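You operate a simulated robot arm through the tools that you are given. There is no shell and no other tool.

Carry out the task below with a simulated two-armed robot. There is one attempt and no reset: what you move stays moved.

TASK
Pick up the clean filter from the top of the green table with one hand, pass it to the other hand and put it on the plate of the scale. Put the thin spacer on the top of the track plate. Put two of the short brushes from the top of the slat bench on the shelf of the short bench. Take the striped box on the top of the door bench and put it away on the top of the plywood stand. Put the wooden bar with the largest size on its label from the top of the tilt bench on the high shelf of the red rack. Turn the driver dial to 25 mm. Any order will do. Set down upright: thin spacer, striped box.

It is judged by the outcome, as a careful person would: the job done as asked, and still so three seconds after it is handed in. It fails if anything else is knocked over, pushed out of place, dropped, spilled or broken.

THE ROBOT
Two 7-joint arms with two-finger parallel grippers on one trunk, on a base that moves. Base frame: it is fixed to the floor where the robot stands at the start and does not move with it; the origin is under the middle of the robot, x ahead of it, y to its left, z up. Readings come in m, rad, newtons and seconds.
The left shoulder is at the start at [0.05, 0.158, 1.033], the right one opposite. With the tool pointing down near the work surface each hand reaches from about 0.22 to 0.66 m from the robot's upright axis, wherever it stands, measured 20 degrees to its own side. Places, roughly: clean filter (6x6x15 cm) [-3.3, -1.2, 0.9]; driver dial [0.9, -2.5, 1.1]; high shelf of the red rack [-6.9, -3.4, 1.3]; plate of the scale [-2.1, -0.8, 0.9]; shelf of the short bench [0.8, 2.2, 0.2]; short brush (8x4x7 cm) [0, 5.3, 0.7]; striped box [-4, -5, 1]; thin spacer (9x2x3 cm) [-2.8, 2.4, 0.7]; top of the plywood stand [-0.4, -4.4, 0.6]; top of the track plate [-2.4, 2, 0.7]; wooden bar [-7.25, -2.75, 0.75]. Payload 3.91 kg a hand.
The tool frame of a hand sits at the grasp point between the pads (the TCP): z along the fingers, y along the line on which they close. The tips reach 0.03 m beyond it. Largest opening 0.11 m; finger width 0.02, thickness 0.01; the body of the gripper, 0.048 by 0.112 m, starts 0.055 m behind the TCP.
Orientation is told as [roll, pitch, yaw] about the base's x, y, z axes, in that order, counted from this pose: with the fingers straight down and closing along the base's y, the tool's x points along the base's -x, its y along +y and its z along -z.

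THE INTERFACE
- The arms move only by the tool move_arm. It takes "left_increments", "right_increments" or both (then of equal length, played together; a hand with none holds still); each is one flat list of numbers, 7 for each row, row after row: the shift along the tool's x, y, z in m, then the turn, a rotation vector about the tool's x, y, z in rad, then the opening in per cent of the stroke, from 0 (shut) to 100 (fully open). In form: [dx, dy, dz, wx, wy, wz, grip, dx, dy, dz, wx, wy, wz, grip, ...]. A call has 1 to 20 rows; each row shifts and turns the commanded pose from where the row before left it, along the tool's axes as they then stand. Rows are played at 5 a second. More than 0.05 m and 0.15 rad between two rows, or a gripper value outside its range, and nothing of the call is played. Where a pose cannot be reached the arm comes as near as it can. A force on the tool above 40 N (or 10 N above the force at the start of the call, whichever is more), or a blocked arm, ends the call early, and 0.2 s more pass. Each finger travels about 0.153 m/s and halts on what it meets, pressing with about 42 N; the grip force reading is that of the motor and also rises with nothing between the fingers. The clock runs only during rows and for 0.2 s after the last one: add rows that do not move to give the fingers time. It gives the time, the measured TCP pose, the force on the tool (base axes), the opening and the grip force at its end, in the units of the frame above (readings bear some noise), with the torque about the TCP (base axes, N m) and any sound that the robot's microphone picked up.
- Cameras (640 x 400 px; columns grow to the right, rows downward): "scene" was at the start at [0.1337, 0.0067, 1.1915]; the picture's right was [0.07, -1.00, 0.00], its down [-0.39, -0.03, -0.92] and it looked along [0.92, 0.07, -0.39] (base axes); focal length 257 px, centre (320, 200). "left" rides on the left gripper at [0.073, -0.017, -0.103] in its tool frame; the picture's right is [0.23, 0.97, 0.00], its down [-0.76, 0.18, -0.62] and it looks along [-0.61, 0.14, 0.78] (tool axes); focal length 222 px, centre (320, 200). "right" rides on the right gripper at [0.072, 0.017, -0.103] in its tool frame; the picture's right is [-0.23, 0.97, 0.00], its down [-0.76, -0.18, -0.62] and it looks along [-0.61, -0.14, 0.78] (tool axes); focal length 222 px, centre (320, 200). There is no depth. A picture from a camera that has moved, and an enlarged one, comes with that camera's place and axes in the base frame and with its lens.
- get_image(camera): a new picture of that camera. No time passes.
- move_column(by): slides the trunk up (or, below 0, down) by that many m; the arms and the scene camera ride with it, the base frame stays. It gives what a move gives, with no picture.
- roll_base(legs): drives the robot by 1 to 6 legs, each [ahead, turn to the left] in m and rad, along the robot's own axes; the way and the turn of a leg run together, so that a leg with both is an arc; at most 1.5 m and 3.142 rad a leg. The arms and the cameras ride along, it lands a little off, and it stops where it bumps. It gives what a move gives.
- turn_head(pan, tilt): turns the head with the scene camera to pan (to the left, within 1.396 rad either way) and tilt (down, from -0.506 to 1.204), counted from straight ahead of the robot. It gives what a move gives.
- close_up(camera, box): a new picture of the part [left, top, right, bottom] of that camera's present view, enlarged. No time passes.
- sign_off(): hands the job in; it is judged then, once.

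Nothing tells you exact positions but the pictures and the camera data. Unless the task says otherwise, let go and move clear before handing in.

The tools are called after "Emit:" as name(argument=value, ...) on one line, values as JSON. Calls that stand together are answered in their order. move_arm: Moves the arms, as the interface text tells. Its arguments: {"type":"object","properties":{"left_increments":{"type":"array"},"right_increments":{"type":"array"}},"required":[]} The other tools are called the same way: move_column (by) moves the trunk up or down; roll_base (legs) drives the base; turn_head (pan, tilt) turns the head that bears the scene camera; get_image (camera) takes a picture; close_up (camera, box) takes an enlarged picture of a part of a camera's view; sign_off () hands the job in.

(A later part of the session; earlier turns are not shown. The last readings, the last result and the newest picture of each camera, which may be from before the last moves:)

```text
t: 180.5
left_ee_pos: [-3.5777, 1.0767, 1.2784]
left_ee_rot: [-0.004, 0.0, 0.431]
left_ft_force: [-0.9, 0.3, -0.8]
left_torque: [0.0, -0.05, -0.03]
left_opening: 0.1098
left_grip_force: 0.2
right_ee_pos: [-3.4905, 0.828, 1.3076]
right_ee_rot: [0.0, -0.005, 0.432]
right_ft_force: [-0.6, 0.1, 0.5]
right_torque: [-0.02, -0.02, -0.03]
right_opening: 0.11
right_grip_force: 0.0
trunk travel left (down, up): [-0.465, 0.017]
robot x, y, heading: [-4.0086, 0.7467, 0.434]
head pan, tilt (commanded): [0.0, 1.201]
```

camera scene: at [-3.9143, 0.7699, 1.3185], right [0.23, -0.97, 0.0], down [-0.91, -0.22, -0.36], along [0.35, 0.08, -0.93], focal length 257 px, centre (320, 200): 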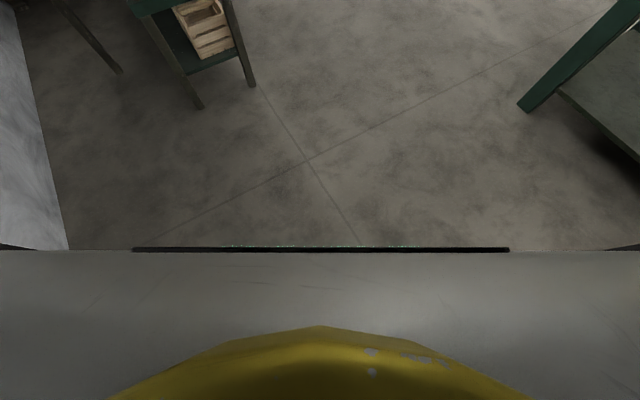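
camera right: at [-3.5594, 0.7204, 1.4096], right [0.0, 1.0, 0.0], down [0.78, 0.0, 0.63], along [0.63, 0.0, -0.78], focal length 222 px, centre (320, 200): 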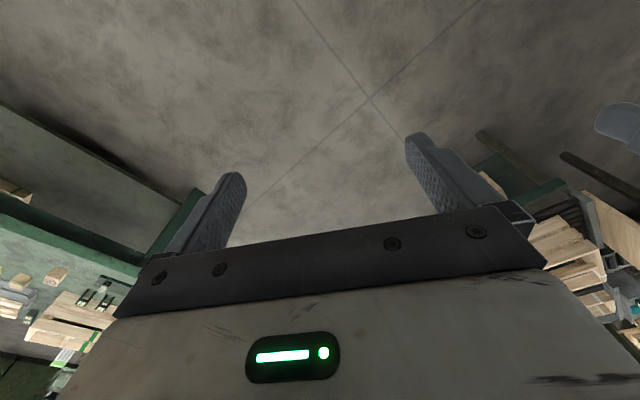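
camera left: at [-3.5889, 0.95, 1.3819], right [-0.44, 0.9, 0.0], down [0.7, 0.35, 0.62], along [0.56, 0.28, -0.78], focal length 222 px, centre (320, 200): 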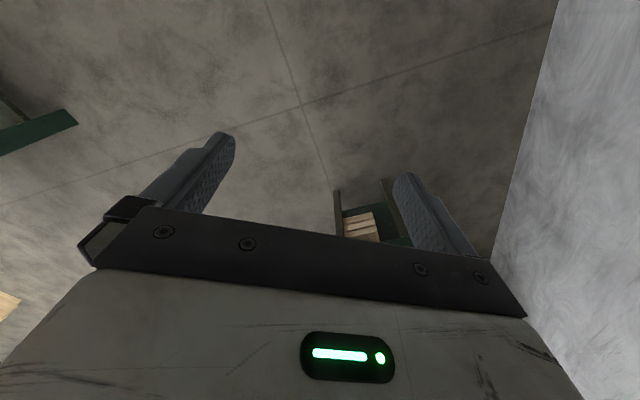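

That worked, so the blocking came from the arm being at its reach limit. Now I'll drive toward the gap in shallow segments and stop at its mouth.

Emit:
roll_base(legs=[[0, 0.4865], [0.685, 0], [0, 0.248], [0.35, 0]])

Emit:
turn_head(pan=-0.3, tilt=0.6)

Emit:
get_image(camera="scene")

Emit:
turn_head(pan=0.8, tilt=0.6)

Emit:
get_image(camera="scene")

```text
t: 188.3
left_ee_pos: [-3.3611, 2.1337, 1.2793]
left_ee_rot: [0.0, -0.001, 1.165]
left_ft_force: [0.6, 0.7, 0.2]
left_torque: [-0.03, 0.0, 0.01]
left_opening: 0.1101
left_grip_force: 0.0
right_ee_pos: [-3.1299, 2.0066, 1.307]
right_ee_rot: [0.0, -0.005, 1.164]
right_ft_force: [-1.5, 0.5, 0.3]
right_torque: [-0.03, -0.02, 0.01]
right_opening: 0.1099
right_grip_force: 0.0
trunk travel left (down, up): [-0.465, 0.017]
robot x, y, heading: [-3.4608, 1.5992, 1.164]
head pan, tilt (commanded): [0.0, 1.201]
```

```text
t: 189.3
left_ee_pos: [-3.3619, 2.1333, 1.2793]
left_ee_rot: [-0.002, -0.002, 1.163]
left_ft_force: [-0.2, -0.5, 0.6]
left_torque: [0.0, 0.04, -0.01]
left_opening: 0.11
left_grip_force: 0.1
right_ee_pos: [-3.1291, 2.0066, 1.3074]
right_ee_rot: [0.001, -0.006, 1.163]
right_ft_force: [-0.7, 0.2, 0.8]
right_torque: [-0.03, 0.02, 0.01]
right_opening: 0.1101
right_grip_force: 0.1
trunk travel left (down, up): [-0.465, 0.017]
robot x, y, heading: [-3.4619, 1.5986, 1.166]
head pan, tilt (commanded): [-0.3, 0.6]
```

```text
taken
camera scene: at [-3.3879, 1.705, 1.363], right [0.76, -0.65, 0.0], down [-0.37, -0.43, -0.82], along [0.53, 0.63, -0.57], focal length 257 px, centre (320, 200)
```

scene: 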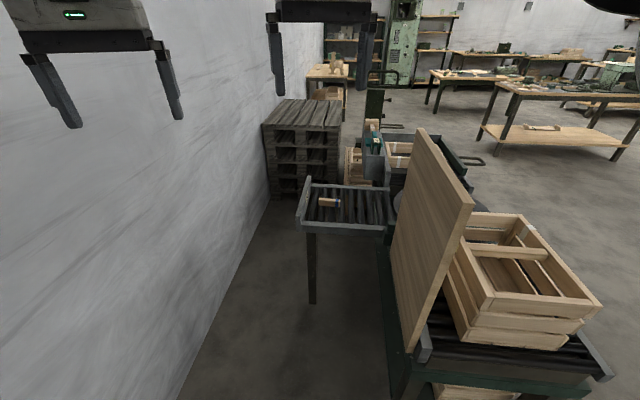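

```text
t: 190.7
left_ee_pos: [-3.3605, 2.1323, 1.2806]
left_ee_rot: [-0.001, -0.001, 1.163]
left_ft_force: [-0.8, -1.1, -0.4]
left_torque: [0.02, -0.01, 0.0]
left_opening: 0.11
left_grip_force: 0.0
right_ee_pos: [-3.129, 2.0062, 1.3077]
right_ee_rot: [0.001, -0.006, 1.162]
right_ft_force: [-0.3, 0.4, 0.1]
right_torque: [0.03, -0.01, -0.03]
right_opening: 0.1098
right_grip_force: 0.0
trunk travel left (down, up): [-0.465, 0.017]
robot x, y, heading: [-3.4609, 1.6026, 1.167]
head pan, tilt (commanded): [0.799, 0.6]
```

```text
taken
camera scene: at [-3.479, 1.7191, 1.3631], right [0.92, 0.39, 0.0], down [0.22, -0.52, -0.83], along [-0.32, 0.76, -0.56], focal length 257 px, centre (320, 200)
```

scene: 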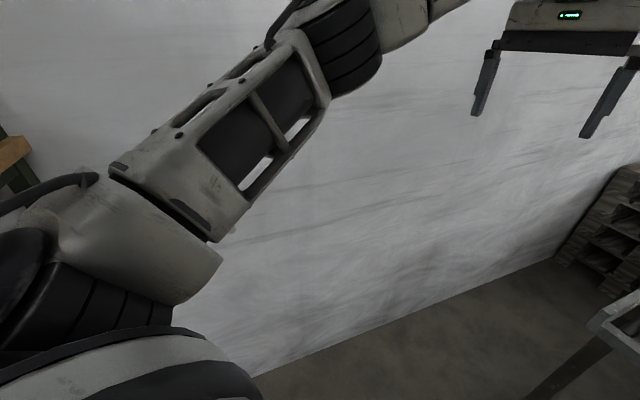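

Now I have a clear view of the F31 roller track with its single leg and the spacer on it. I'll zoom in.

Emit:
turn_head(pan=-0.3, tilt=0.6)

Emit:
close_up(camera="scene", box=[290, 170, 400, 240])

```text
t: 192.0
left_ee_pos: [-3.3609, 2.1325, 1.2794]
left_ee_rot: [-0.001, 0.0, 1.163]
left_ft_force: [-0.1, -0.8, 0.7]
left_torque: [-0.01, -0.02, -0.02]
left_opening: 0.1098
left_grip_force: 0.1
right_ee_pos: [-3.1286, 2.0066, 1.3075]
right_ee_rot: [0.001, -0.006, 1.164]
right_ft_force: [0.5, 0.5, 0.4]
right_torque: [0.0, -0.02, -0.01]
right_opening: 0.1102
right_grip_force: 0.1
trunk travel left (down, up): [-0.465, 0.017]
robot x, y, heading: [-3.4642, 1.599, 1.165]
head pan, tilt (commanded): [-0.3, 0.6]
```

```text
5.71 times, centred on (345, 205) of scene
camera zoom: at [-3.3879, 1.705, 1.3631], right [0.76, -0.65, 0.0], down [-0.37, -0.43, -0.83], along [0.53, 0.63, -0.56], focal length 1470 px, centre (177, 171)
```

zoom: 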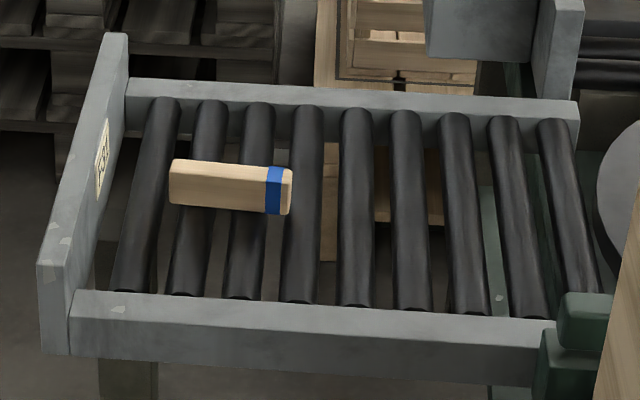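

The spacer sits with its 3 cm height up at about [-2.775, 2.374], bottom at z≈0.714, long axis at ~131°. I'll pull the left hand inward for wall clearance and drive into the gap to about [-3.27, 2.1].

Emit:
move_arm(left_increments=[0, -0.04, 0, 0, 0, 0, 100, 0, -0.04, 0, 0, 0, 0, 100])

Emit:
roll_base(legs=[[0, 0.035], [0.52, 0], [0, -0.4]])

Emit:
turn_head(pan=-0.3, tilt=0.7)

Emit:
get_image(camera="scene")

Emit:
get_image(camera="right")

```text
t: 192.6
left_ee_pos: [-3.2849, 2.1001, 1.2814]
left_ee_rot: [0.0, -0.001, 1.165]
left_ft_force: [0.8, -0.2, 0.1]
left_torque: [0.01, -0.01, 0.02]
left_opening: 0.1103
left_grip_force: 0.2
right_ee_pos: [-3.1289, 2.0067, 1.3075]
right_ee_rot: [0.001, -0.006, 1.165]
right_ft_force: [0.3, -0.7, 0.8]
right_torque: [0.02, 0.04, 0.01]
right_opening: 0.1098
right_grip_force: 0.1
trunk travel left (down, up): [-0.465, 0.017]
robot x, y, heading: [-3.459, 1.6012, 1.168]
head pan, tilt (commanded): [-0.3, 0.6]
```

```text
t: 197.2
left_ee_pos: [-2.9273, 2.4804, 1.281]
left_ee_rot: [0.0, 0.0, 0.788]
left_ft_force: [-0.5, 0.6, -0.4]
left_torque: [0.0, 0.03, -0.04]
left_opening: 0.1099
left_grip_force: 0.1
right_ee_pos: [-2.8137, 2.3372, 1.3075]
right_ee_rot: [0.0, -0.007, 0.786]
right_ft_force: [0.7, 0.2, -0.1]
right_torque: [0.0, 0.02, 0.01]
right_opening: 0.11
right_grip_force: 0.1
trunk travel left (down, up): [-0.465, 0.017]
robot x, y, heading: [-3.2753, 2.0799, 0.79]
head pan, tilt (commanded): [-0.3, 0.6]
```

```text
t: 197.9
left_ee_pos: [-2.9273, 2.4818, 1.281]
left_ee_rot: [-0.001, 0.0, 0.788]
left_ft_force: [0.4, 0.5, 0.3]
left_torque: [0.01, 0.02, 0.01]
left_opening: 0.11
left_grip_force: 0.1
right_ee_pos: [-2.8141, 2.337, 1.3072]
right_ee_rot: [0.0, -0.004, 0.788]
right_ft_force: [-0.1, -0.9, 0.3]
right_torque: [-0.04, -0.01, 0.03]
right_opening: 0.1102
right_grip_force: 0.0
trunk travel left (down, up): [-0.465, 0.017]
robot x, y, heading: [-3.2737, 2.077, 0.789]
head pan, tilt (commanded): [-0.3, 0.7]
```

```text
taken
camera scene: at [-3.1692, 2.1506, 1.3545], right [0.47, -0.88, 0.0], down [-0.57, -0.3, -0.77], along [0.67, 0.36, -0.64], focal length 257 px, centre (320, 200)
```

scene: 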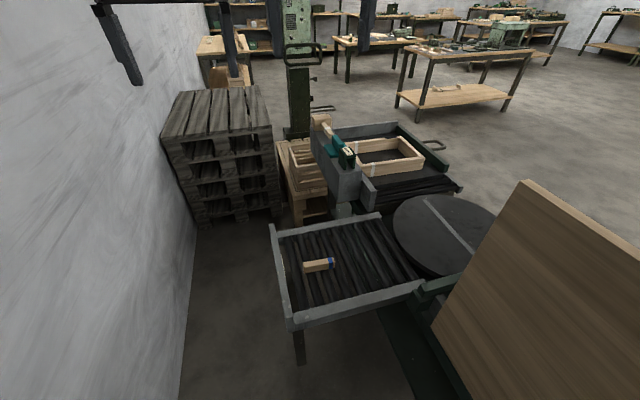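

```text
taken
camera right: at [-2.8775, 2.2965, 1.4093], right [-0.53, 0.85, 0.0], down [0.66, 0.41, 0.63], along [0.53, 0.33, -0.78], focal length 222 px, centre (320, 200)
```

right: 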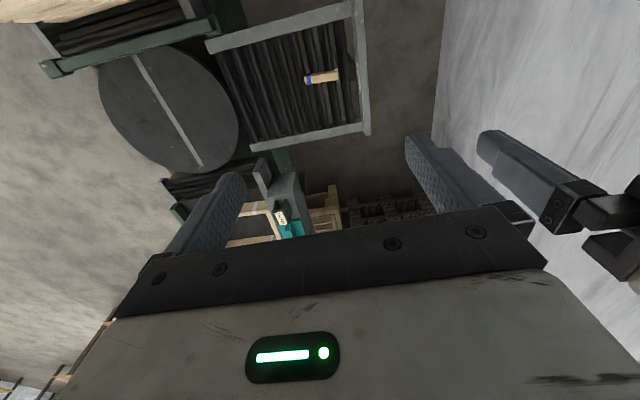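

The spacer is right under my right hand's reach. I'll rotate the right wrist by 86° so the fingers straddle the 2 cm width, shift over it and come partly down.

Emit:
move_arm(right_increments=[0, 0, 0, 0, 0, -0.15, 100, 0, 0, 0, 0, 0, -0.15, 100, 0, 0, 0, 0, 0, -0.15, 100, 0, 0, 0, 0, 0, -0.15, 100, 0, 0, 0, 0, 0, -0.15, 100, 0, 0, 0, 0, 0, -0.15, 100, 0, 0, 0, 0, 0, -0.15, 100, 0, 0, 0, 0, 0, -0.15, 100, 0, 0, 0, 0, 0, -0.15, 100, 0, 0, 0, 0, 0, -0.15, 100, 0, -0.048, 0, 0, 0, 0, 100, 0, 0, 0.045, 0, 0, 0, 100, 0, 0, 0.045, 0, 0, 0, 100, 0, 0, 0.045, 0, 0, 0, 100, 0, 0, 0.045, 0, 0, 0, 100, 0, 0, 0.045, 0, 0, 0, 100, 0, 0, 0.045, 0, 0, 0, 100, 0, 0, 0.045, 0, 0, 0, 100, 0, 0, 0, 0, 0, 0, 100])

Emit:
get_image(camera="right")

Emit:
get_image(camera="scene")

```text
t: 201.9
left_ee_pos: [-2.928, 2.4821, 1.2812]
left_ee_rot: [0.001, -0.002, 0.787]
left_ft_force: [0.9, 0.0, 0.0]
left_torque: [-0.02, 0.01, 0.0]
left_opening: 0.1098
left_grip_force: 0.0
right_ee_pos: [-2.9979, 2.2781, 1.0922]
right_ee_rot: [-0.004, 0.0, 2.278]
right_ft_force: [-0.2, 0.6, -0.2]
right_torque: [0.01, 0.01, 0.01]
right_opening: 0.1101
right_grip_force: 0.1
right hand out of reach, approached as far as the arm can: row 5, 6, 7, 8, 9, 10, 11, 15, 16, 17, 18
trunk travel left (down, up): [-0.465, 0.017]
robot x, y, heading: [-3.2701, 2.0815, 0.789]
head pan, tilt (commanded): [-0.3, 0.7]
```

```text
taken
camera right: at [-2.9634, 2.2099, 1.1939], right [-0.89, -0.46, 0.0], down [-0.36, 0.69, 0.62], along [-0.29, 0.56, -0.78], focal length 222 px, centre (320, 200)
```

right: 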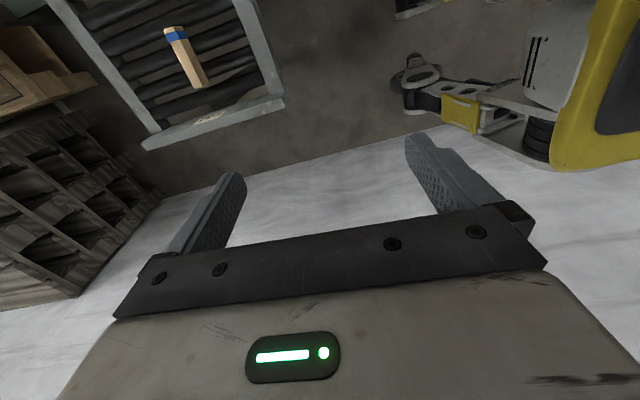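

```text
taken
camera scene: at [-3.1691, 2.1506, 1.3545], right [0.47, -0.88, 0.0], down [-0.57, -0.3, -0.76], along [0.67, 0.36, -0.64], focal length 257 px, centre (320, 200)
```

scene: 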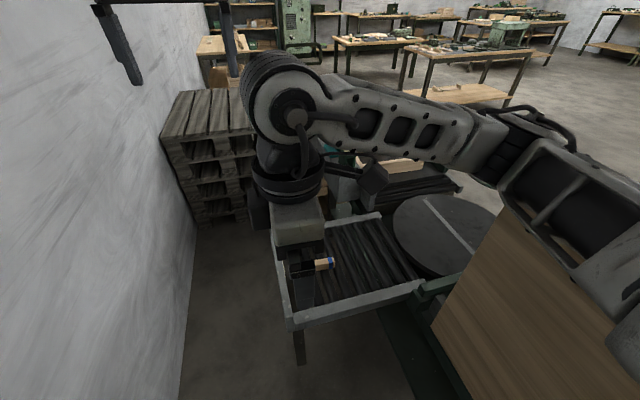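

That wrist turn runs out of reach. I'll rotate it back and instead grip the spacer across its 9 cm length, which fits the natural wrist pose.

Emit:
move_arm(right_increments=[0, 0, 0, 0, 0, 0.15, 100, 0, 0, 0, 0, 0, 0.15, 100, 0, 0, 0, 0, 0, 0.15, 100, 0, 0, 0, 0, 0, 0.15, 100, 0, 0, 0, 0, 0, 0.15, 100, 0, 0, 0, 0, 0, 0.15, 100, 0, 0, 0, 0, 0, 0.15, 100, 0, 0, 0, 0, 0, 0.15, 100, 0, 0, 0, 0, 0, 0.15, 100, 0, 0, 0, 0, 0, 0.15, 100, 0, 0, 0, 0, 0, 0.06, 100, 0, 0, 0, 0, 0, 0, 100])

Emit:
get_image(camera="right")

```text
t: 204.5
left_ee_pos: [-2.9273, 2.4817, 1.2811]
left_ee_rot: [0.0, -0.002, 0.787]
left_ft_force: [-0.4, -0.1, -0.9]
left_torque: [-0.02, 0.04, -0.03]
left_opening: 0.11
left_grip_force: 0.0
right_ee_pos: [-2.9955, 2.2756, 1.0925]
right_ee_rot: [0.001, -0.007, 0.723]
right_ft_force: [0.2, -0.2, -0.3]
right_torque: [0.0, -0.01, 0.01]
right_opening: 0.1101
right_grip_force: 0.1
trunk travel left (down, up): [-0.465, 0.017]
robot x, y, heading: [-3.2731, 2.0788, 0.79]
head pan, tilt (commanded): [-0.3, 0.7]
```

```text
taken
camera right: at [-3.0608, 2.2392, 1.1948], right [-0.48, 0.88, 0.0], down [0.69, 0.37, 0.63], along [0.55, 0.3, -0.78], focal length 222 px, centre (320, 200)
```

right: 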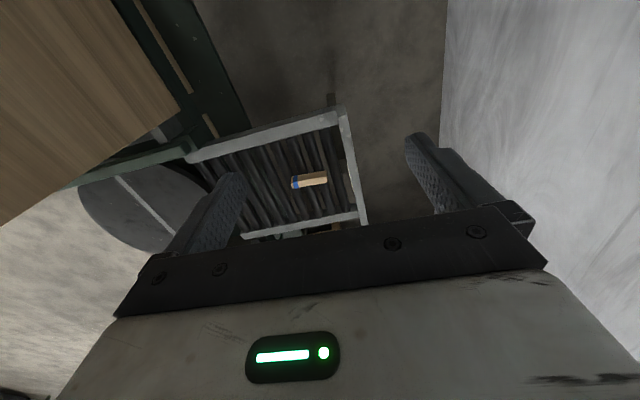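

Emit:
move_arm(right_increments=[-0.0377, -0.0123, 0, 0, 0, 0, 100, -0.0377, -0.0123, 0, 0, 0, 0, 100, -0.0377, -0.0123, 0, 0, 0, 0, 100, -0.0377, -0.0123, 0, 0, 0, 0, 100, -0.0377, -0.0123, 0, 0, 0, 0, 100, -0.0377, -0.0123, 0, 0, 0, 0, 100, 0, 0, 0.04, 0, 0, 0, 100, 0, 0, 0.04, 0, 0, 0, 100, 0, 0, 0.04, 0, 0, 0, 100, 0, 0, 0, 0, 0, 0, 100])

Emit:
get_image(camera="right")

Emit:
close_up(camera="right", box=[240, 40, 440, 165])

```text
t: 206.7
left_ee_pos: [-2.9258, 2.4815, 1.2812]
left_ee_rot: [-0.001, 0.0, 0.786]
left_ft_force: [-0.1, 0.5, -0.1]
left_torque: [0.0, 0.04, -0.06]
left_opening: 0.11
left_grip_force: 0.1
right_ee_pos: [-2.775, 2.3729, 0.9738]
right_ee_rot: [0.0, -0.007, 0.728]
right_ft_force: [0.2, -0.3, 0.6]
right_torque: [0.0, 0.02, -0.04]
right_opening: 0.1096
right_grip_force: 0.0
trunk travel left (down, up): [-0.465, 0.017]
robot x, y, heading: [-3.2733, 2.0853, 0.789]
head pan, tilt (commanded): [-0.3, 0.7]
```

```text
taken
camera right: at [-2.841, 2.3357, 1.0758], right [-0.48, 0.88, 0.0], down [0.68, 0.37, 0.63], along [0.55, 0.3, -0.78], focal length 222 px, centre (320, 200)
```

right: 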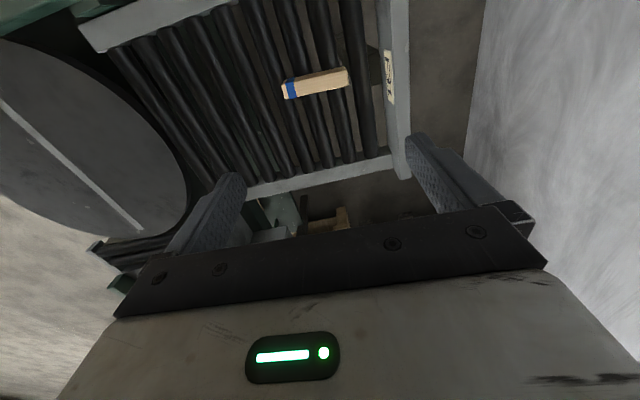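

```text
3.20 times, centred on (340, 102) of right
camera zoom: at [-2.841, 2.3357, 1.0758], right [-0.48, 0.88, 0.0], down [0.68, 0.37, 0.63], along [0.55, 0.3, -0.78], focal length 711 px, centre (256, 512)
```

zoom: 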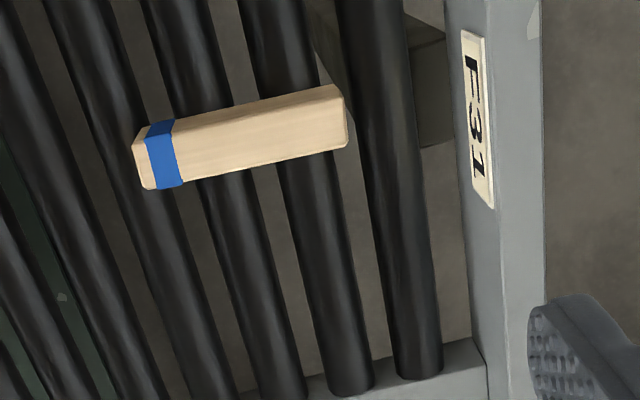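

The spacer's center reads [-2.781, 2.362] in the hand camera, axis at 130°. I'll correct the hand, descend to just above it and check again.

Emit:
move_arm(right_increments=[0.0118, -0.0042, 0, 0, 0, 0.026, 100, 0, 0, 0.035, 0, 0, 0, 100, 0, 0, 0.035, 0, 0, 0, 100, 0, 0, 0.035, 0, 0, 0, 100, 0, 0, 0.035, 0, 0, 0, 100, 0, 0, 0, 0, 0, 0, 100, 0, 0, 0, 0, 0, 0, 100])

Emit:
get_image(camera="right")

Emit:
close_up(camera="right", box=[200, 60, 440, 210])

```text
t: 208.3
left_ee_pos: [-2.9276, 2.4822, 1.2797]
left_ee_rot: [-0.001, 0.001, 0.787]
left_ft_force: [0.1, -0.8, 0.1]
left_torque: [-0.02, 0.01, 0.02]
left_opening: 0.1101
left_grip_force: 0.1
right_ee_pos: [-2.7822, 2.3595, 0.833]
right_ee_rot: [0.002, -0.005, 0.702]
right_ft_force: [-0.8, 0.3, -0.1]
right_torque: [-0.01, 0.03, 0.01]
right_opening: 0.1101
right_grip_force: 0.0
trunk travel left (down, up): [-0.465, 0.017]
robot x, y, heading: [-3.2719, 2.0815, 0.793]
head pan, tilt (commanded): [-0.3, 0.7]
```

```text
taken
camera right: at [-2.8476, 2.3247, 0.9352], right [-0.45, 0.89, 0.0], down [0.69, 0.35, 0.63], along [0.56, 0.29, -0.78], focal length 222 px, centre (320, 200)
```

right: 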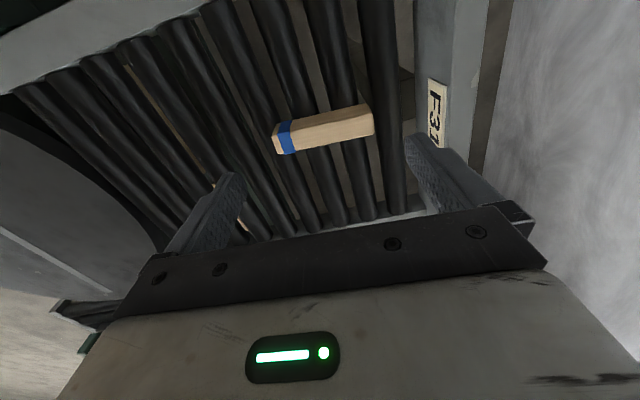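

```text
2.67 times, centred on (320, 135) of right
camera zoom: at [-2.8476, 2.3247, 0.9352], right [-0.45, 0.89, 0.0], down [0.69, 0.35, 0.63], along [0.56, 0.29, -0.78], focal length 592 px, centre (320, 373)
```

zoom: 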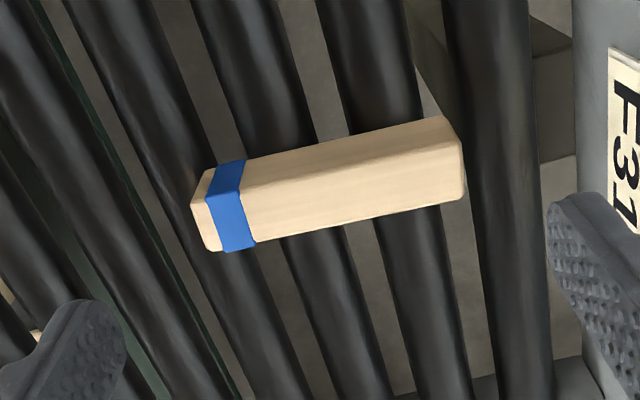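

Alignment is within a couple of millimetres. I'll descend to z≈0.752 and close on the spacer's ends.

Emit:
move_arm(right_increments=[-0.005, 0.0017, 0.02, 0, 0, 0, 100, 0, 0, 0.03, 0, 0, 0, 100, 0, 0, 0.022, 0, 0, 0, 100, 0, 0, 0.009, 0, 0, 0, 100, 0, 0, 0, 0, 0, 0, 100, 0, 0, 0, 0, 0, 0, 60, 0, 0, 0, 0, 0, 0, 0, 0, 0, 0, 0, 0, 0, 0, 0, 0, 0, 0, 0, 0, 0])

Emit:
get_image(camera="right")

```text
t: 210.3
left_ee_pos: [-2.9278, 2.4826, 1.2809]
left_ee_rot: [0.0, 0.001, 0.787]
left_ft_force: [-0.2, 0.2, 0.2]
left_torque: [0.02, 0.0, 0.0]
left_opening: 0.11
left_grip_force: 0.0
right_ee_pos: [-2.7777, 2.3661, 0.75]
right_ee_rot: [-0.001, -0.005, 0.702]
right_ft_force: [0.0, -0.3, 0.7]
right_torque: [0.03, 0.02, -0.01]
right_opening: 0.0887
right_grip_force: 41.8
trunk travel left (down, up): [-0.465, 0.017]
robot x, y, heading: [-3.2722, 2.0804, 0.792]
head pan, tilt (commanded): [-0.3, 0.7]
```

```text
taken
camera right: at [-2.8447, 2.3313, 0.8527], right [-0.45, 0.89, 0.0], down [0.69, 0.35, 0.63], along [0.56, 0.29, -0.78], focal length 222 px, centre (320, 200)
```

right: 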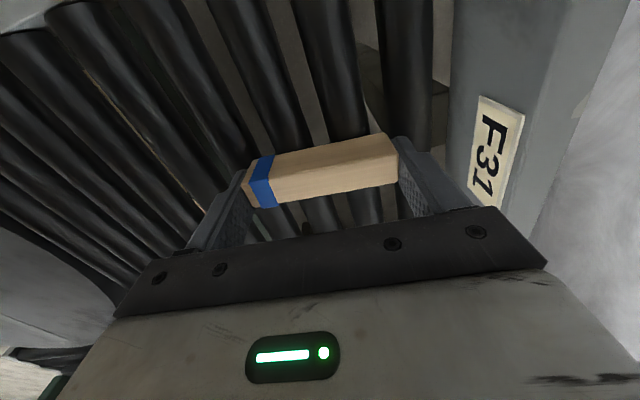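

The spacer is gripped (89 mm). I'll lift it, then back out of the gap the way I came and go around to the front of the bench.

Emit:
move_arm(right_increments=[0, 0, -0.02, 0, 0, 0, 0, 0, 0, -0.045, 0, 0, 0, 0, 0, 0, -0.045, 0, 0, 0, 0, 0, 0, -0.045, 0, 0, 0, 0, 0, 0, -0.045, 0, 0, 0, 0, 0, 0, -0.045, 0, 0, 0, 0, 0, 0, -0.045, 0, 0, 0, 0, 0, 0, -0.045, 0, 0, 0, 0, 0, 0, -0.045, 0, 0, 0, 0, 0, 0, -0.045, 0, 0, 0, 0, 0.02, 0, 0, 0, 0, 0, 0])

Emit:
roll_base(legs=[[0, 0.41], [-0.52, 0], [-0.35, 0]])

Emit:
get_image(camera="right")

```text
t: 212.7
left_ee_pos: [-2.9273, 2.4813, 1.2822]
left_ee_rot: [-0.001, -0.001, 0.788]
left_ft_force: [0.2, -0.1, 0.5]
left_torque: [0.0, 0.0, 0.02]
left_opening: 0.1102
left_grip_force: 0.1
right_ee_pos: [-2.7937, 2.3508, 1.1792]
right_ee_rot: [0.003, -0.006, 0.7]
right_ft_force: [-0.2, -1.1, -0.5]
right_torque: [0.01, 0.01, -0.04]
right_opening: 0.0889
right_grip_force: 42.3
trunk travel left (down, up): [-0.465, 0.017]
robot x, y, heading: [-3.271, 2.0827, 0.792]
head pan, tilt (commanded): [-0.3, 0.7]
```

```text
t: 218.8
left_ee_pos: [-3.4299, 1.7769, 1.2817]
left_ee_rot: [0.0, -0.001, 1.206]
left_ft_force: [0.5, -0.1, 0.2]
left_torque: [0.04, 0.04, 0.01]
left_opening: 0.1096
left_grip_force: 0.1
right_ee_pos: [-3.2569, 1.7119, 1.1784]
right_ee_rot: [0.0, -0.006, 1.119]
right_ft_force: [-0.1, -0.2, -0.3]
right_torque: [0.0, -0.01, 0.01]
right_opening: 0.0891
right_grip_force: 42.2
trunk travel left (down, up): [-0.465, 0.017]
robot x, y, heading: [-3.584, 1.2722, 1.204]
head pan, tilt (commanded): [-0.3, 0.7]
```

```text
taken
camera right: at [-3.303, 1.6519, 1.2799], right [-0.78, 0.63, 0.0], down [0.49, 0.6, 0.63], along [0.39, 0.49, -0.78], focal length 222 px, centre (320, 200)
```

right: 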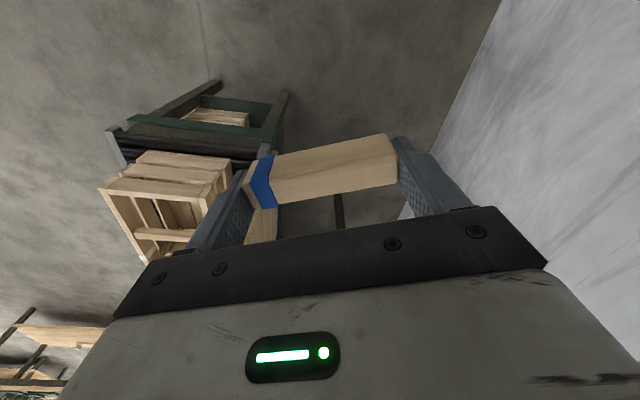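

Emit:
roll_base(legs=[[0, -1.692], [1.114, 0], [0, 1.505], [1.046, 0], [0, 1.5]])

Emit:
turn_head(pan=-0.2, tilt=0.7)

Emit:
get_image(camera="scene")

Emit:
get_image(camera="right")

```text
t: 241.0
left_ee_pos: [-2.4821, 1.9276, 1.2809]
left_ee_rot: [-0.001, -0.001, 2.496]
left_ft_force: [0.4, 0.0, -0.5]
left_torque: [0.01, 0.01, 0.02]
left_opening: 0.1099
left_grip_force: 0.1
right_ee_pos: [-2.3732, 2.0772, 1.1782]
right_ee_rot: [-0.001, -0.006, 2.41]
right_ft_force: [0.3, 0.6, -0.7]
right_torque: [-0.01, 0.01, 0.02]
right_opening: 0.089
right_grip_force: 42.1
trunk travel left (down, up): [-0.465, 0.017]
robot x, y, heading: [-2.0401, 1.6415, 2.5]
head pan, tilt (commanded): [-0.3, 0.7]
```

```text
t: 241.7
left_ee_pos: [-2.4822, 1.9289, 1.2812]
left_ee_rot: [0.0, -0.001, 2.495]
left_ft_force: [-0.3, 0.7, 0.3]
left_torque: [0.01, -0.01, -0.01]
left_opening: 0.1102
left_grip_force: 0.1
right_ee_pos: [-2.3697, 2.0777, 1.1768]
right_ee_rot: [-0.001, -0.007, 2.412]
right_ft_force: [0.1, -0.2, 0.2]
right_torque: [0.0, 0.0, 0.01]
right_opening: 0.0888
right_grip_force: 42.2
trunk travel left (down, up): [-0.465, 0.017]
robot x, y, heading: [-2.0377, 1.6444, 2.502]
head pan, tilt (commanded): [-0.201, 0.7]
```

```text
taken
camera scene: at [-2.1255, 1.7283, 1.3544], right [0.75, 0.67, 0.0], down [0.43, -0.48, -0.76], along [-0.51, 0.57, -0.64], focal length 257 px, centre (320, 200)
```

scene: 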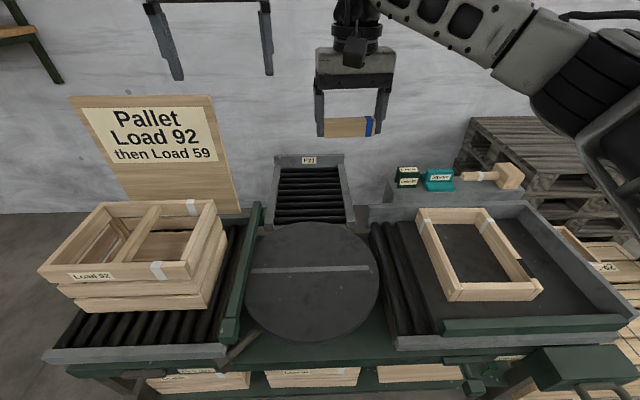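

```text
taken
camera right: at [-2.3271, 2.015, 1.2796], right [-0.82, -0.57, 0.0], down [-0.45, 0.64, 0.63], along [-0.36, 0.51, -0.78], focal length 222 px, centre (320, 200)
```

right: 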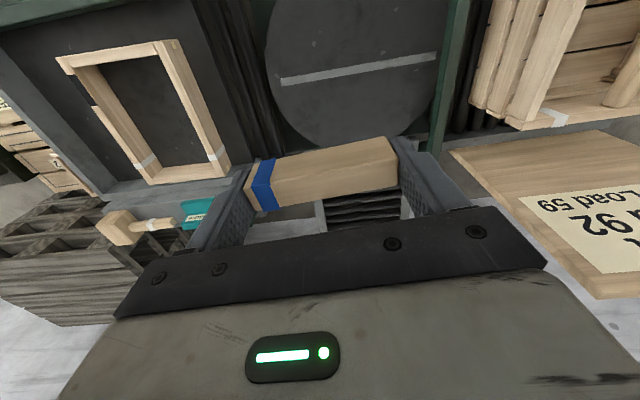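

I'm in front of the bench with the spacer above the round track plate (center ≈[-2.42, 2.03]). I'll center it and go most of the way down.

Emit:
move_arm(right_increments=[-0.0025, 0.031, 0, 0, 0, 0, 0, -0.0025, 0.031, 0, 0, 0, 0, 0, 0, 0, 0.045, 0, 0, 0, 0, 0, 0, 0.045, 0, 0, 0, 0, 0, 0, 0.045, 0, 0, 0, 0, 0, 0, 0.045, 0, 0, 0, 0, 0, 0, 0.045, 0, 0, 0, 0, 0, 0, 0.045, 0, 0, 0, 0, 0, 0, 0.045, 0, 0, 0, 0, 0, 0, 0.045, 0, 0, 0, 0, 0, 0, 0.02, 0, 0, 0, 0, 0, 0, 0, 0, 0, 0, 0])

Emit:
get_image(camera="right")

Emit:
get_image(camera="scene")

```text
t: 244.3
left_ee_pos: [-2.4813, 1.9289, 1.2815]
left_ee_rot: [0.001, -0.001, 2.494]
left_ft_force: [0.9, 0.1, 0.5]
left_torque: [0.0, -0.01, 0.0]
left_opening: 0.11
left_grip_force: 0.1
right_ee_pos: [-2.4174, 2.0364, 0.7966]
right_ee_rot: [0.001, -0.006, 2.411]
right_ft_force: [-0.8, 0.0, 0.5]
right_torque: [-0.01, -0.01, 0.02]
right_opening: 0.089
right_grip_force: 42.4
trunk travel left (down, up): [-0.465, 0.017]
robot x, y, heading: [-2.0383, 1.6419, 2.502]
head pan, tilt (commanded): [-0.201, 0.7]
```

```text
taken
camera right: at [-2.3733, 1.9748, 0.8999], right [-0.82, -0.57, 0.0], down [-0.45, 0.64, 0.63], along [-0.36, 0.51, -0.78], focal length 222 px, centre (320, 200)
```

right: 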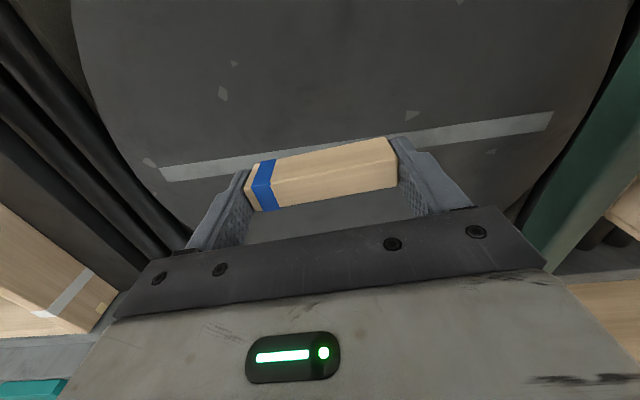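

```text
taken
camera scene: at [-2.1256, 1.7282, 1.3544], right [0.75, 0.67, 0.0], down [0.43, -0.48, -0.76], along [-0.51, 0.57, -0.64], focal length 257 px, centre (320, 200)
```

scene: 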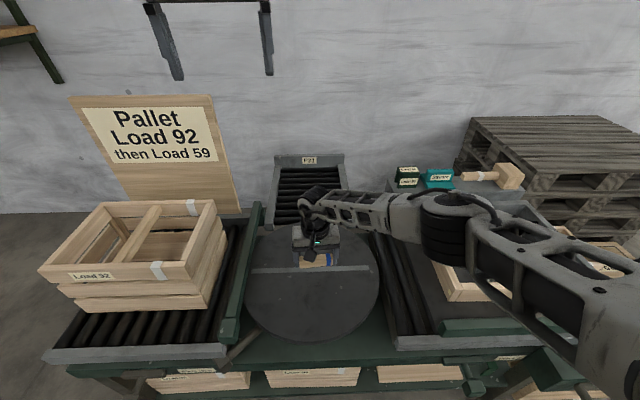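

Emit:
move_arm(right_increments=[0, 0, 0.005, 0, 0, 0, 0, 0, 0, 0.005, 0, 0, 0, 0, 0, 0, 0.005, 0, 0, 0, 0, 0, 0, 0.005, 0, 0, 0, 0, 0, 0, 0, 0, 0, 0, 0])

Emit:
move_arm(right_increments=[0, 0, 0.004, 0, 0, 0, 0, 0, 0, 0.004, 0, 0, 0, 0, 0, 0, 0, 0, 0, 0, 0])

Emit:
move_arm(right_increments=[0, 0, 0.003, 0, 0, 0, 0, 0, 0, 0.003, 0, 0, 0, 0, 0, 0, 0, 0, 0, 0, 0])

Emit:
close_up(camera="scene", box=[270, 180, 370, 290])

```text
t: 245.5
left_ee_pos: [-2.4819, 1.93, 1.2807]
left_ee_rot: [0.001, -0.001, 2.495]
left_ft_force: [-0.6, 0.0, -0.5]
left_torque: [0.01, 0.01, 0.01]
left_opening: 0.11
left_grip_force: 0.1
right_ee_pos: [-2.4179, 2.0352, 0.7762]
right_ee_rot: [0.001, -0.006, 2.41]
right_ft_force: [0.4, 0.7, -0.2]
right_torque: [-0.01, -0.02, 0.0]
right_opening: 0.0888
right_grip_force: 42.3
trunk travel left (down, up): [-0.465, 0.017]
robot x, y, heading: [-2.0393, 1.6394, 2.506]
head pan, tilt (commanded): [-0.201, 0.7]
```

```text
t: 246.3
left_ee_pos: [-2.4812, 1.9286, 1.2815]
left_ee_rot: [-0.001, 0.001, 2.495]
left_ft_force: [-0.5, 0.5, 0.3]
left_torque: [-0.01, 0.03, 0.0]
left_opening: 0.1098
left_grip_force: 0.1
right_ee_pos: [-2.4169, 2.0354, 0.7699]
right_ee_rot: [-0.001, -0.006, 2.409]
right_ft_force: [-0.1, -0.4, 0.0]
right_torque: [0.03, 0.01, 0.01]
right_opening: 0.0891
right_grip_force: 42.5
trunk travel left (down, up): [-0.465, 0.017]
robot x, y, heading: [-2.033, 1.6418, 2.498]
head pan, tilt (commanded): [-0.201, 0.7]
```

```text
t: 247.1
left_ee_pos: [-2.4821, 1.9276, 1.2812]
left_ee_rot: [0.0, 0.0, 2.494]
left_ft_force: [-0.5, -0.1, 0.0]
left_torque: [-0.02, -0.02, 0.02]
left_opening: 0.1101
left_grip_force: 0.1
right_ee_pos: [-2.4177, 2.0345, 0.7633]
right_ee_rot: [0.0, -0.006, 2.412]
right_ft_force: [-0.7, 0.1, 0.4]
right_torque: [0.01, 0.01, -0.04]
right_opening: 0.0888
right_grip_force: 42.1
trunk travel left (down, up): [-0.465, 0.017]
robot x, y, heading: [-2.0381, 1.6409, 2.498]
head pan, tilt (commanded): [-0.201, 0.7]
```

```text
3.64 times, centred on (320, 235) of scene
camera zoom: at [-2.1256, 1.7282, 1.3544], right [0.75, 0.67, 0.0], down [0.43, -0.48, -0.76], along [-0.51, 0.57, -0.64], focal length 936 px, centre (320, 73)
```

zoom: 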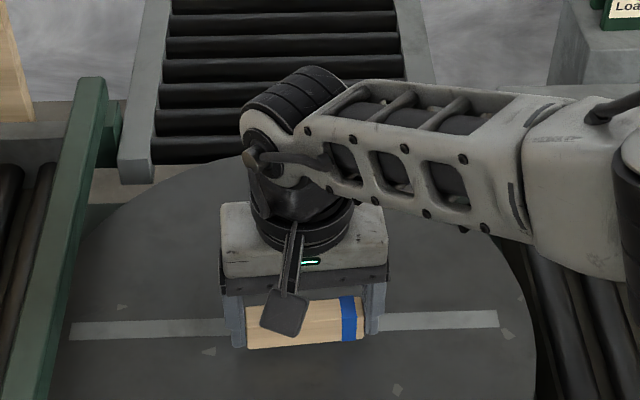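

No contact yet; I'll continue down in small steps.

Emit:
move_arm(right_increments=[0, 0, 0.003, 0, 0, 0, 0, 0, 0, 0.003, 0, 0, 0, 0, 0, 0, 0, 0, 0, 0, 0])

Emit:
move_arm(right_increments=[0, 0, 0.003, 0, 0, 0, 0, 0, 0, 0.002, 0, 0, 0, 0, 0, 0, 0, 0, 0, 0, 0])

Emit:
move_arm(right_increments=[0, 0, 0.002, 0, 0, 0, 0, 0, 0, 0.002, 0, 0, 0, 0, 0, 0, 0, 0, 0, 0, 0])

```text
t: 247.9
left_ee_pos: [-2.482, 1.9289, 1.2811]
left_ee_rot: [-0.001, -0.001, 2.496]
left_ft_force: [-1.1, 0.1, 0.3]
left_torque: [-0.03, -0.03, 0.01]
left_opening: 0.1099
left_grip_force: 0.0
right_ee_pos: [-2.4175, 2.0346, 0.7567]
right_ee_rot: [0.0, -0.005, 2.411]
right_ft_force: [-0.1, -0.2, -0.5]
right_torque: [0.01, 0.03, 0.0]
right_opening: 0.0891
right_grip_force: 41.9
trunk travel left (down, up): [-0.465, 0.017]
robot x, y, heading: [-2.0363, 1.6389, 2.502]
head pan, tilt (commanded): [-0.201, 0.7]
```

```text
t: 248.7
left_ee_pos: [-2.4815, 1.9299, 1.281]
left_ee_rot: [0.001, 0.001, 2.495]
left_ft_force: [0.9, 0.1, 0.0]
left_torque: [0.0, 0.0, 0.02]
left_opening: 0.1098
left_grip_force: 0.1
right_ee_pos: [-2.4174, 2.0365, 0.7534]
right_ee_rot: [0.001, -0.006, 2.409]
right_ft_force: [0.5, 0.7, -0.6]
right_torque: [0.04, 0.02, 0.02]
right_opening: 0.0889
right_grip_force: 42.1
trunk travel left (down, up): [-0.465, 0.017]
robot x, y, heading: [-2.0368, 1.6419, 2.503]
head pan, tilt (commanded): [-0.201, 0.7]
```

```text
t: 249.5
left_ee_pos: [-2.48, 1.9277, 1.2823]
left_ee_rot: [-0.002, -0.002, 2.496]
left_ft_force: [-0.5, -0.6, 0.6]
left_torque: [0.01, 0.01, -0.01]
left_opening: 0.1096
left_grip_force: 0.1
right_ee_pos: [-2.4165, 2.0352, 0.7514]
right_ee_rot: [0.003, -0.009, 2.41]
right_ft_force: [2.6, -1.4, 15.8]
right_torque: [0.11, -0.26, 0.01]
right_opening: 0.0887
right_grip_force: 41.8
trunk travel left (down, up): [-0.465, 0.017]
robot x, y, heading: [-2.037, 1.6402, 2.503]
head pan, tilt (commanded): [-0.201, 0.7]
```

Contact (about 16 N). I'll ease off a millimetre, open, and rise straight up.

Emit:
move_arm(right_increments=[0, 0, -0.0015, 0, 0, 0, 0, 0, 0, 0, 0, 0, 0, 0, 0, 0, 0, 0, 0, 0, 90, 0, 0, 0, 0, 0, 0, 100, 0, 0, 0, 0, 0, 0, 100, 0, 0, -0.02, 0, 0, 0, 100, 0, 0, -0.04, 0, 0, 0, 100, 0, 0, -0.045, 0, 0, 0, 100, 0, 0, -0.045, 0, 0, 0, 100, 0, 0, -0.045, 0, 0, 0, 100, 0, 0, -0.045, 0, 0, 0, 100, 0, 0, -0.045, 0, 0, 0, 100])

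Emit:
get_image(camera="right")

Emit:
close_up(camera="scene", box=[230, 200, 390, 350])

```text
t: 252.1
left_ee_pos: [-2.4816, 1.9285, 1.2809]
left_ee_rot: [-0.003, -0.001, 2.495]
left_ft_force: [-0.5, 0.2, -0.2]
left_torque: [-0.02, -0.02, 0.02]
left_opening: 0.1099
left_grip_force: 0.1
right_ee_pos: [-2.4162, 2.0362, 1.036]
right_ee_rot: [0.0, -0.006, 2.41]
right_ft_force: [-0.6, 0.5, -0.3]
right_torque: [-0.01, 0.0, -0.02]
right_opening: 0.1104
right_grip_force: 0.0
trunk travel left (down, up): [-0.465, 0.017]
robot x, y, heading: [-2.04, 1.6411, 2.502]
head pan, tilt (commanded): [-0.201, 0.7]
```

```text
taken
camera right: at [-2.3732, 1.9736, 1.1386], right [-0.82, -0.57, 0.0], down [-0.45, 0.64, 0.63], along [-0.36, 0.51, -0.78], focal length 222 px, centre (320, 200)
```

right: 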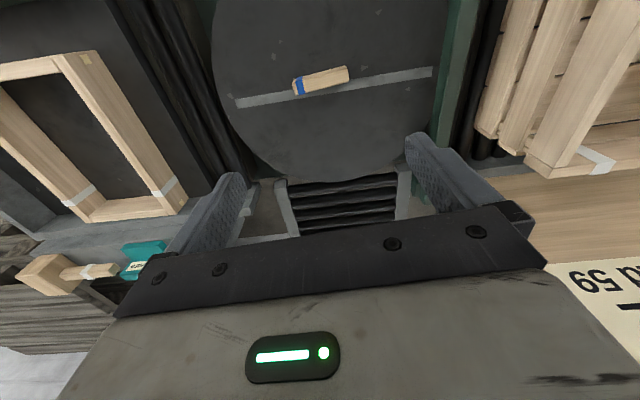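

```text
2.67 times, centred on (310, 275) of scene
camera zoom: at [-2.1253, 1.7279, 1.3545], right [0.75, 0.67, 0.0], down [0.43, -0.48, -0.77], along [-0.51, 0.57, -0.64], focal length 686 px, centre (347, 0)
```

zoom: 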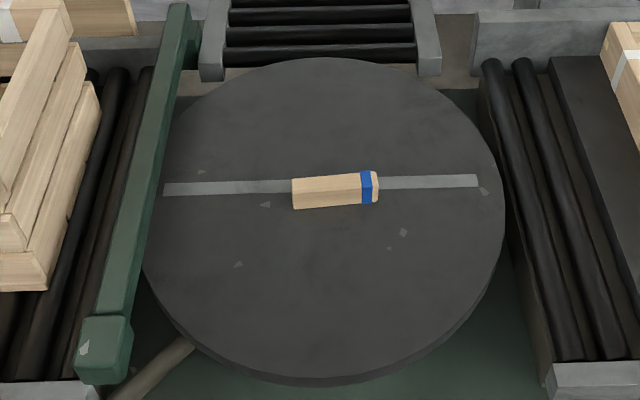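

The spacer stands upright on the track plate. Next are the brushes: I'll raise the right hand, back away and drive toward the slat bench around [0, 5.3].

Emit:
move_arm(right_increments=[0.02, 0, -0.045, 0, 0, 0, 100, 0.04, 0, -0.03, 0, 0, 0, 100, 0.04, 0, -0.03, 0, 0, 0, 100, 0.02, 0, -0.03, 0, 0, 0, 100], left_increments=[0.04, 0.02, 0, 0, 0, 0, 100, 0.04, 0.02, 0, 0, 0, 0, 100, 0.04, 0.02, 0, 0, 0, 0, 100, 0, 0.02, 0, 0, 0, 0, 100])

Emit:
roll_base(legs=[[-0.45, 0], [0, -1.6], [1.1, 0], [0, 0.3], [1.1, 0]])

Emit:
turn_head(pan=0.2, tilt=0.3)

Emit:
get_image(camera="scene")

```text
t: 253.1
left_ee_pos: [-2.4348, 1.7923, 1.28]
left_ee_rot: [-0.003, 0.003, 2.497]
left_ft_force: [0.4, -0.1, -0.1]
left_torque: [0.0, -0.05, 0.03]
left_opening: 0.11
left_grip_force: 0.0
right_ee_pos: [-2.3252, 1.9561, 1.1715]
right_ee_rot: [-0.001, -0.006, 2.409]
right_ft_force: [0.3, 0.1, -0.3]
right_torque: [0.0, -0.02, 0.02]
right_opening: 0.11
right_grip_force: 0.0
trunk travel left (down, up): [-0.465, 0.017]
robot x, y, heading: [-2.0395, 1.6402, 2.506]
head pan, tilt (commanded): [-0.201, 0.7]
```

```text
t: 271.0
left_ee_pos: [-0.5513, 3.6544, 1.2817]
left_ee_rot: [0.001, -0.002, 1.187]
left_ft_force: [-0.4, 0.5, 0.2]
left_torque: [0.0, -0.02, -0.03]
left_opening: 0.1099
left_grip_force: 0.2
right_ee_pos: [-0.3659, 3.59, 1.1713]
right_ee_rot: [0.001, -0.005, 1.1]
right_ft_force: [0.9, 0.8, -0.3]
right_torque: [-0.02, 0.01, 0.01]
right_opening: 0.1101
right_grip_force: 0.1
trunk travel left (down, up): [-0.465, 0.017]
robot x, y, heading: [-0.5948, 3.2271, 1.187]
head pan, tilt (commanded): [-0.201, 0.7]
```

```text
t: 271.9
left_ee_pos: [-0.5502, 3.6534, 1.2817]
left_ee_rot: [0.0, 0.001, 1.188]
left_ft_force: [0.7, -0.7, 0.4]
left_torque: [0.02, 0.03, -0.02]
left_opening: 0.11
left_grip_force: 0.0
right_ee_pos: [-0.3657, 3.5914, 1.1708]
right_ee_rot: [-0.001, -0.005, 1.101]
right_ft_force: [0.2, 0.6, 0.3]
right_torque: [0.0, 0.01, 0.0]
right_opening: 0.11
right_grip_force: 0.0
trunk travel left (down, up): [-0.465, 0.017]
robot x, y, heading: [-0.5921, 3.2289, 1.195]
head pan, tilt (commanded): [0.201, 0.3]
```

```text
taken
camera scene: at [-0.5617, 3.3602, 1.3905], right [0.98, -0.18, 0.0], down [-0.05, -0.29, -0.96], along [0.17, 0.94, -0.3], focal length 257 px, centre (320, 200)
```

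scene: 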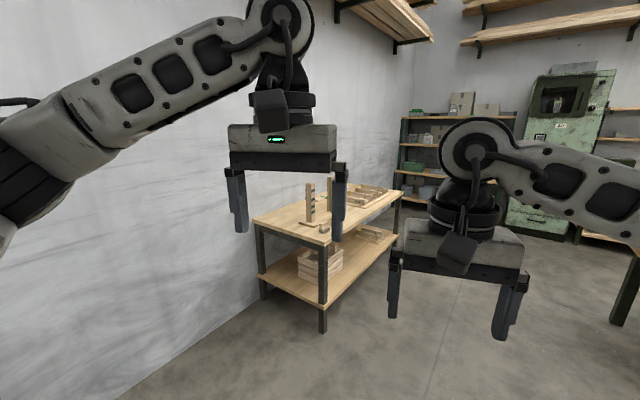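

Emit:
close_up(camera="scene", box=[240, 160, 420, 330])

```text
2.35 times, centred on (330, 245) of scene
camera zoom: at [-0.5617, 3.3602, 1.3905], right [0.98, -0.18, 0.0], down [-0.05, -0.29, -0.96], along [0.17, 0.94, -0.3], focal length 605 px, centre (296, 94)
```

zoom: 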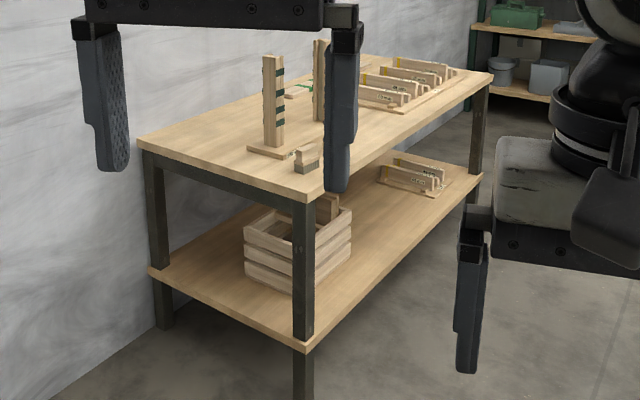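

The slat bench's front edge runs from about [-0.3, 4.67] to [0.68, 5.64]. I'll drive to stand in front of its middle and look at the top.

Emit:
roll_base(legs=[[0, -0.14], [0.98, 0], [0.95, 0], [0, 1.307]])

Emit:
turn_head(pan=0.0, tilt=0.7)

Emit:
get_image(camera="scene")

```text
t: 282.0
left_ee_pos: [0.4191, 5.3281, 1.2818]
left_ee_rot: [-0.002, 0.0, 1.08]
left_ft_force: [-0.5, 0.0, 0.8]
left_torque: [-0.02, 0.0, 0.02]
left_opening: 0.1101
left_grip_force: 0.1
right_ee_pos: [0.5972, 5.2441, 1.1705]
right_ee_rot: [0.001, -0.005, 0.994]
right_ft_force: [-0.6, -0.1, 0.1]
right_torque: [0.0, -0.01, 0.01]
right_opening: 0.1098
right_grip_force: 0.0
trunk travel left (down, up): [-0.465, 0.017]
robot x, y, heading: [0.3375, 4.9061, 1.093]
head pan, tilt (commanded): [0.201, 0.3]
stopped in leg 3: the robot was blocked; the commanded pose is now the measured one
```

```text
t: 282.9
left_ee_pos: [0.4201, 5.3255, 1.2822]
left_ee_rot: [-0.001, 0.0, 1.081]
left_ft_force: [0.8, -0.2, 1.0]
left_torque: [0.01, 0.01, -0.02]
left_opening: 0.11
left_grip_force: 0.0
right_ee_pos: [0.5971, 5.2436, 1.1722]
right_ee_rot: [-0.001, -0.005, 0.993]
right_ft_force: [0.2, 0.5, -0.2]
right_torque: [0.03, 0.05, 0.01]
right_opening: 0.1101
right_grip_force: 0.0
trunk travel left (down, up): [-0.465, 0.017]
robot x, y, heading: [0.34, 4.9074, 1.093]
head pan, tilt (commanded): [0.0, 0.7]
```

```text
taken
camera scene: at [0.3974, 5.0178, 1.3545], right [0.89, -0.46, 0.0], down [-0.3, -0.57, -0.77], along [0.35, 0.68, -0.64], focal length 257 px, centre (320, 200)
```

scene: 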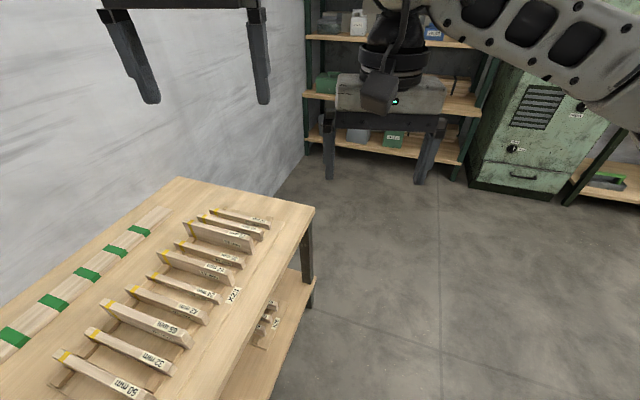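

The base touched near the bench front, so I'll back off, sidestep to the right, and face the bench.

Emit:
roll_base(legs=[[-0.3, 0], [0, -0.483], [0.3, 0], [0, 1.746]])

Emit:
get_image(camera="scene")

```text
t: 292.2
left_ee_pos: [0.0681, 5.0118, 1.2815]
left_ee_rot: [0.0, -0.001, 2.343]
left_ft_force: [0.7, 0.2, -0.1]
left_torque: [-0.04, -0.01, -0.03]
left_opening: 0.1099
left_grip_force: 0.1
right_ee_pos: [0.1993, 5.1545, 1.1711]
right_ee_rot: [0.001, -0.005, 2.258]
right_ft_force: [-0.2, 0.0, 0.7]
right_torque: [-0.01, 0.03, -0.01]
right_opening: 0.11
right_grip_force: 0.0
trunk travel left (down, up): [-0.465, 0.017]
robot x, y, heading: [0.4417, 4.8085, 2.355]
head pan, tilt (commanded): [0.0, 0.7]
```

```text
taken
camera scene: at [0.3552, 4.8952, 1.3545], right [0.71, 0.71, 0.0], down [0.46, -0.46, -0.76], along [-0.54, 0.54, -0.64], focal length 257 px, centre (320, 200)
```

scene: 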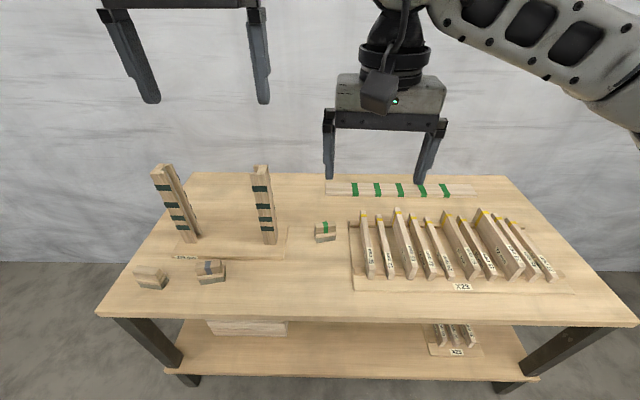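

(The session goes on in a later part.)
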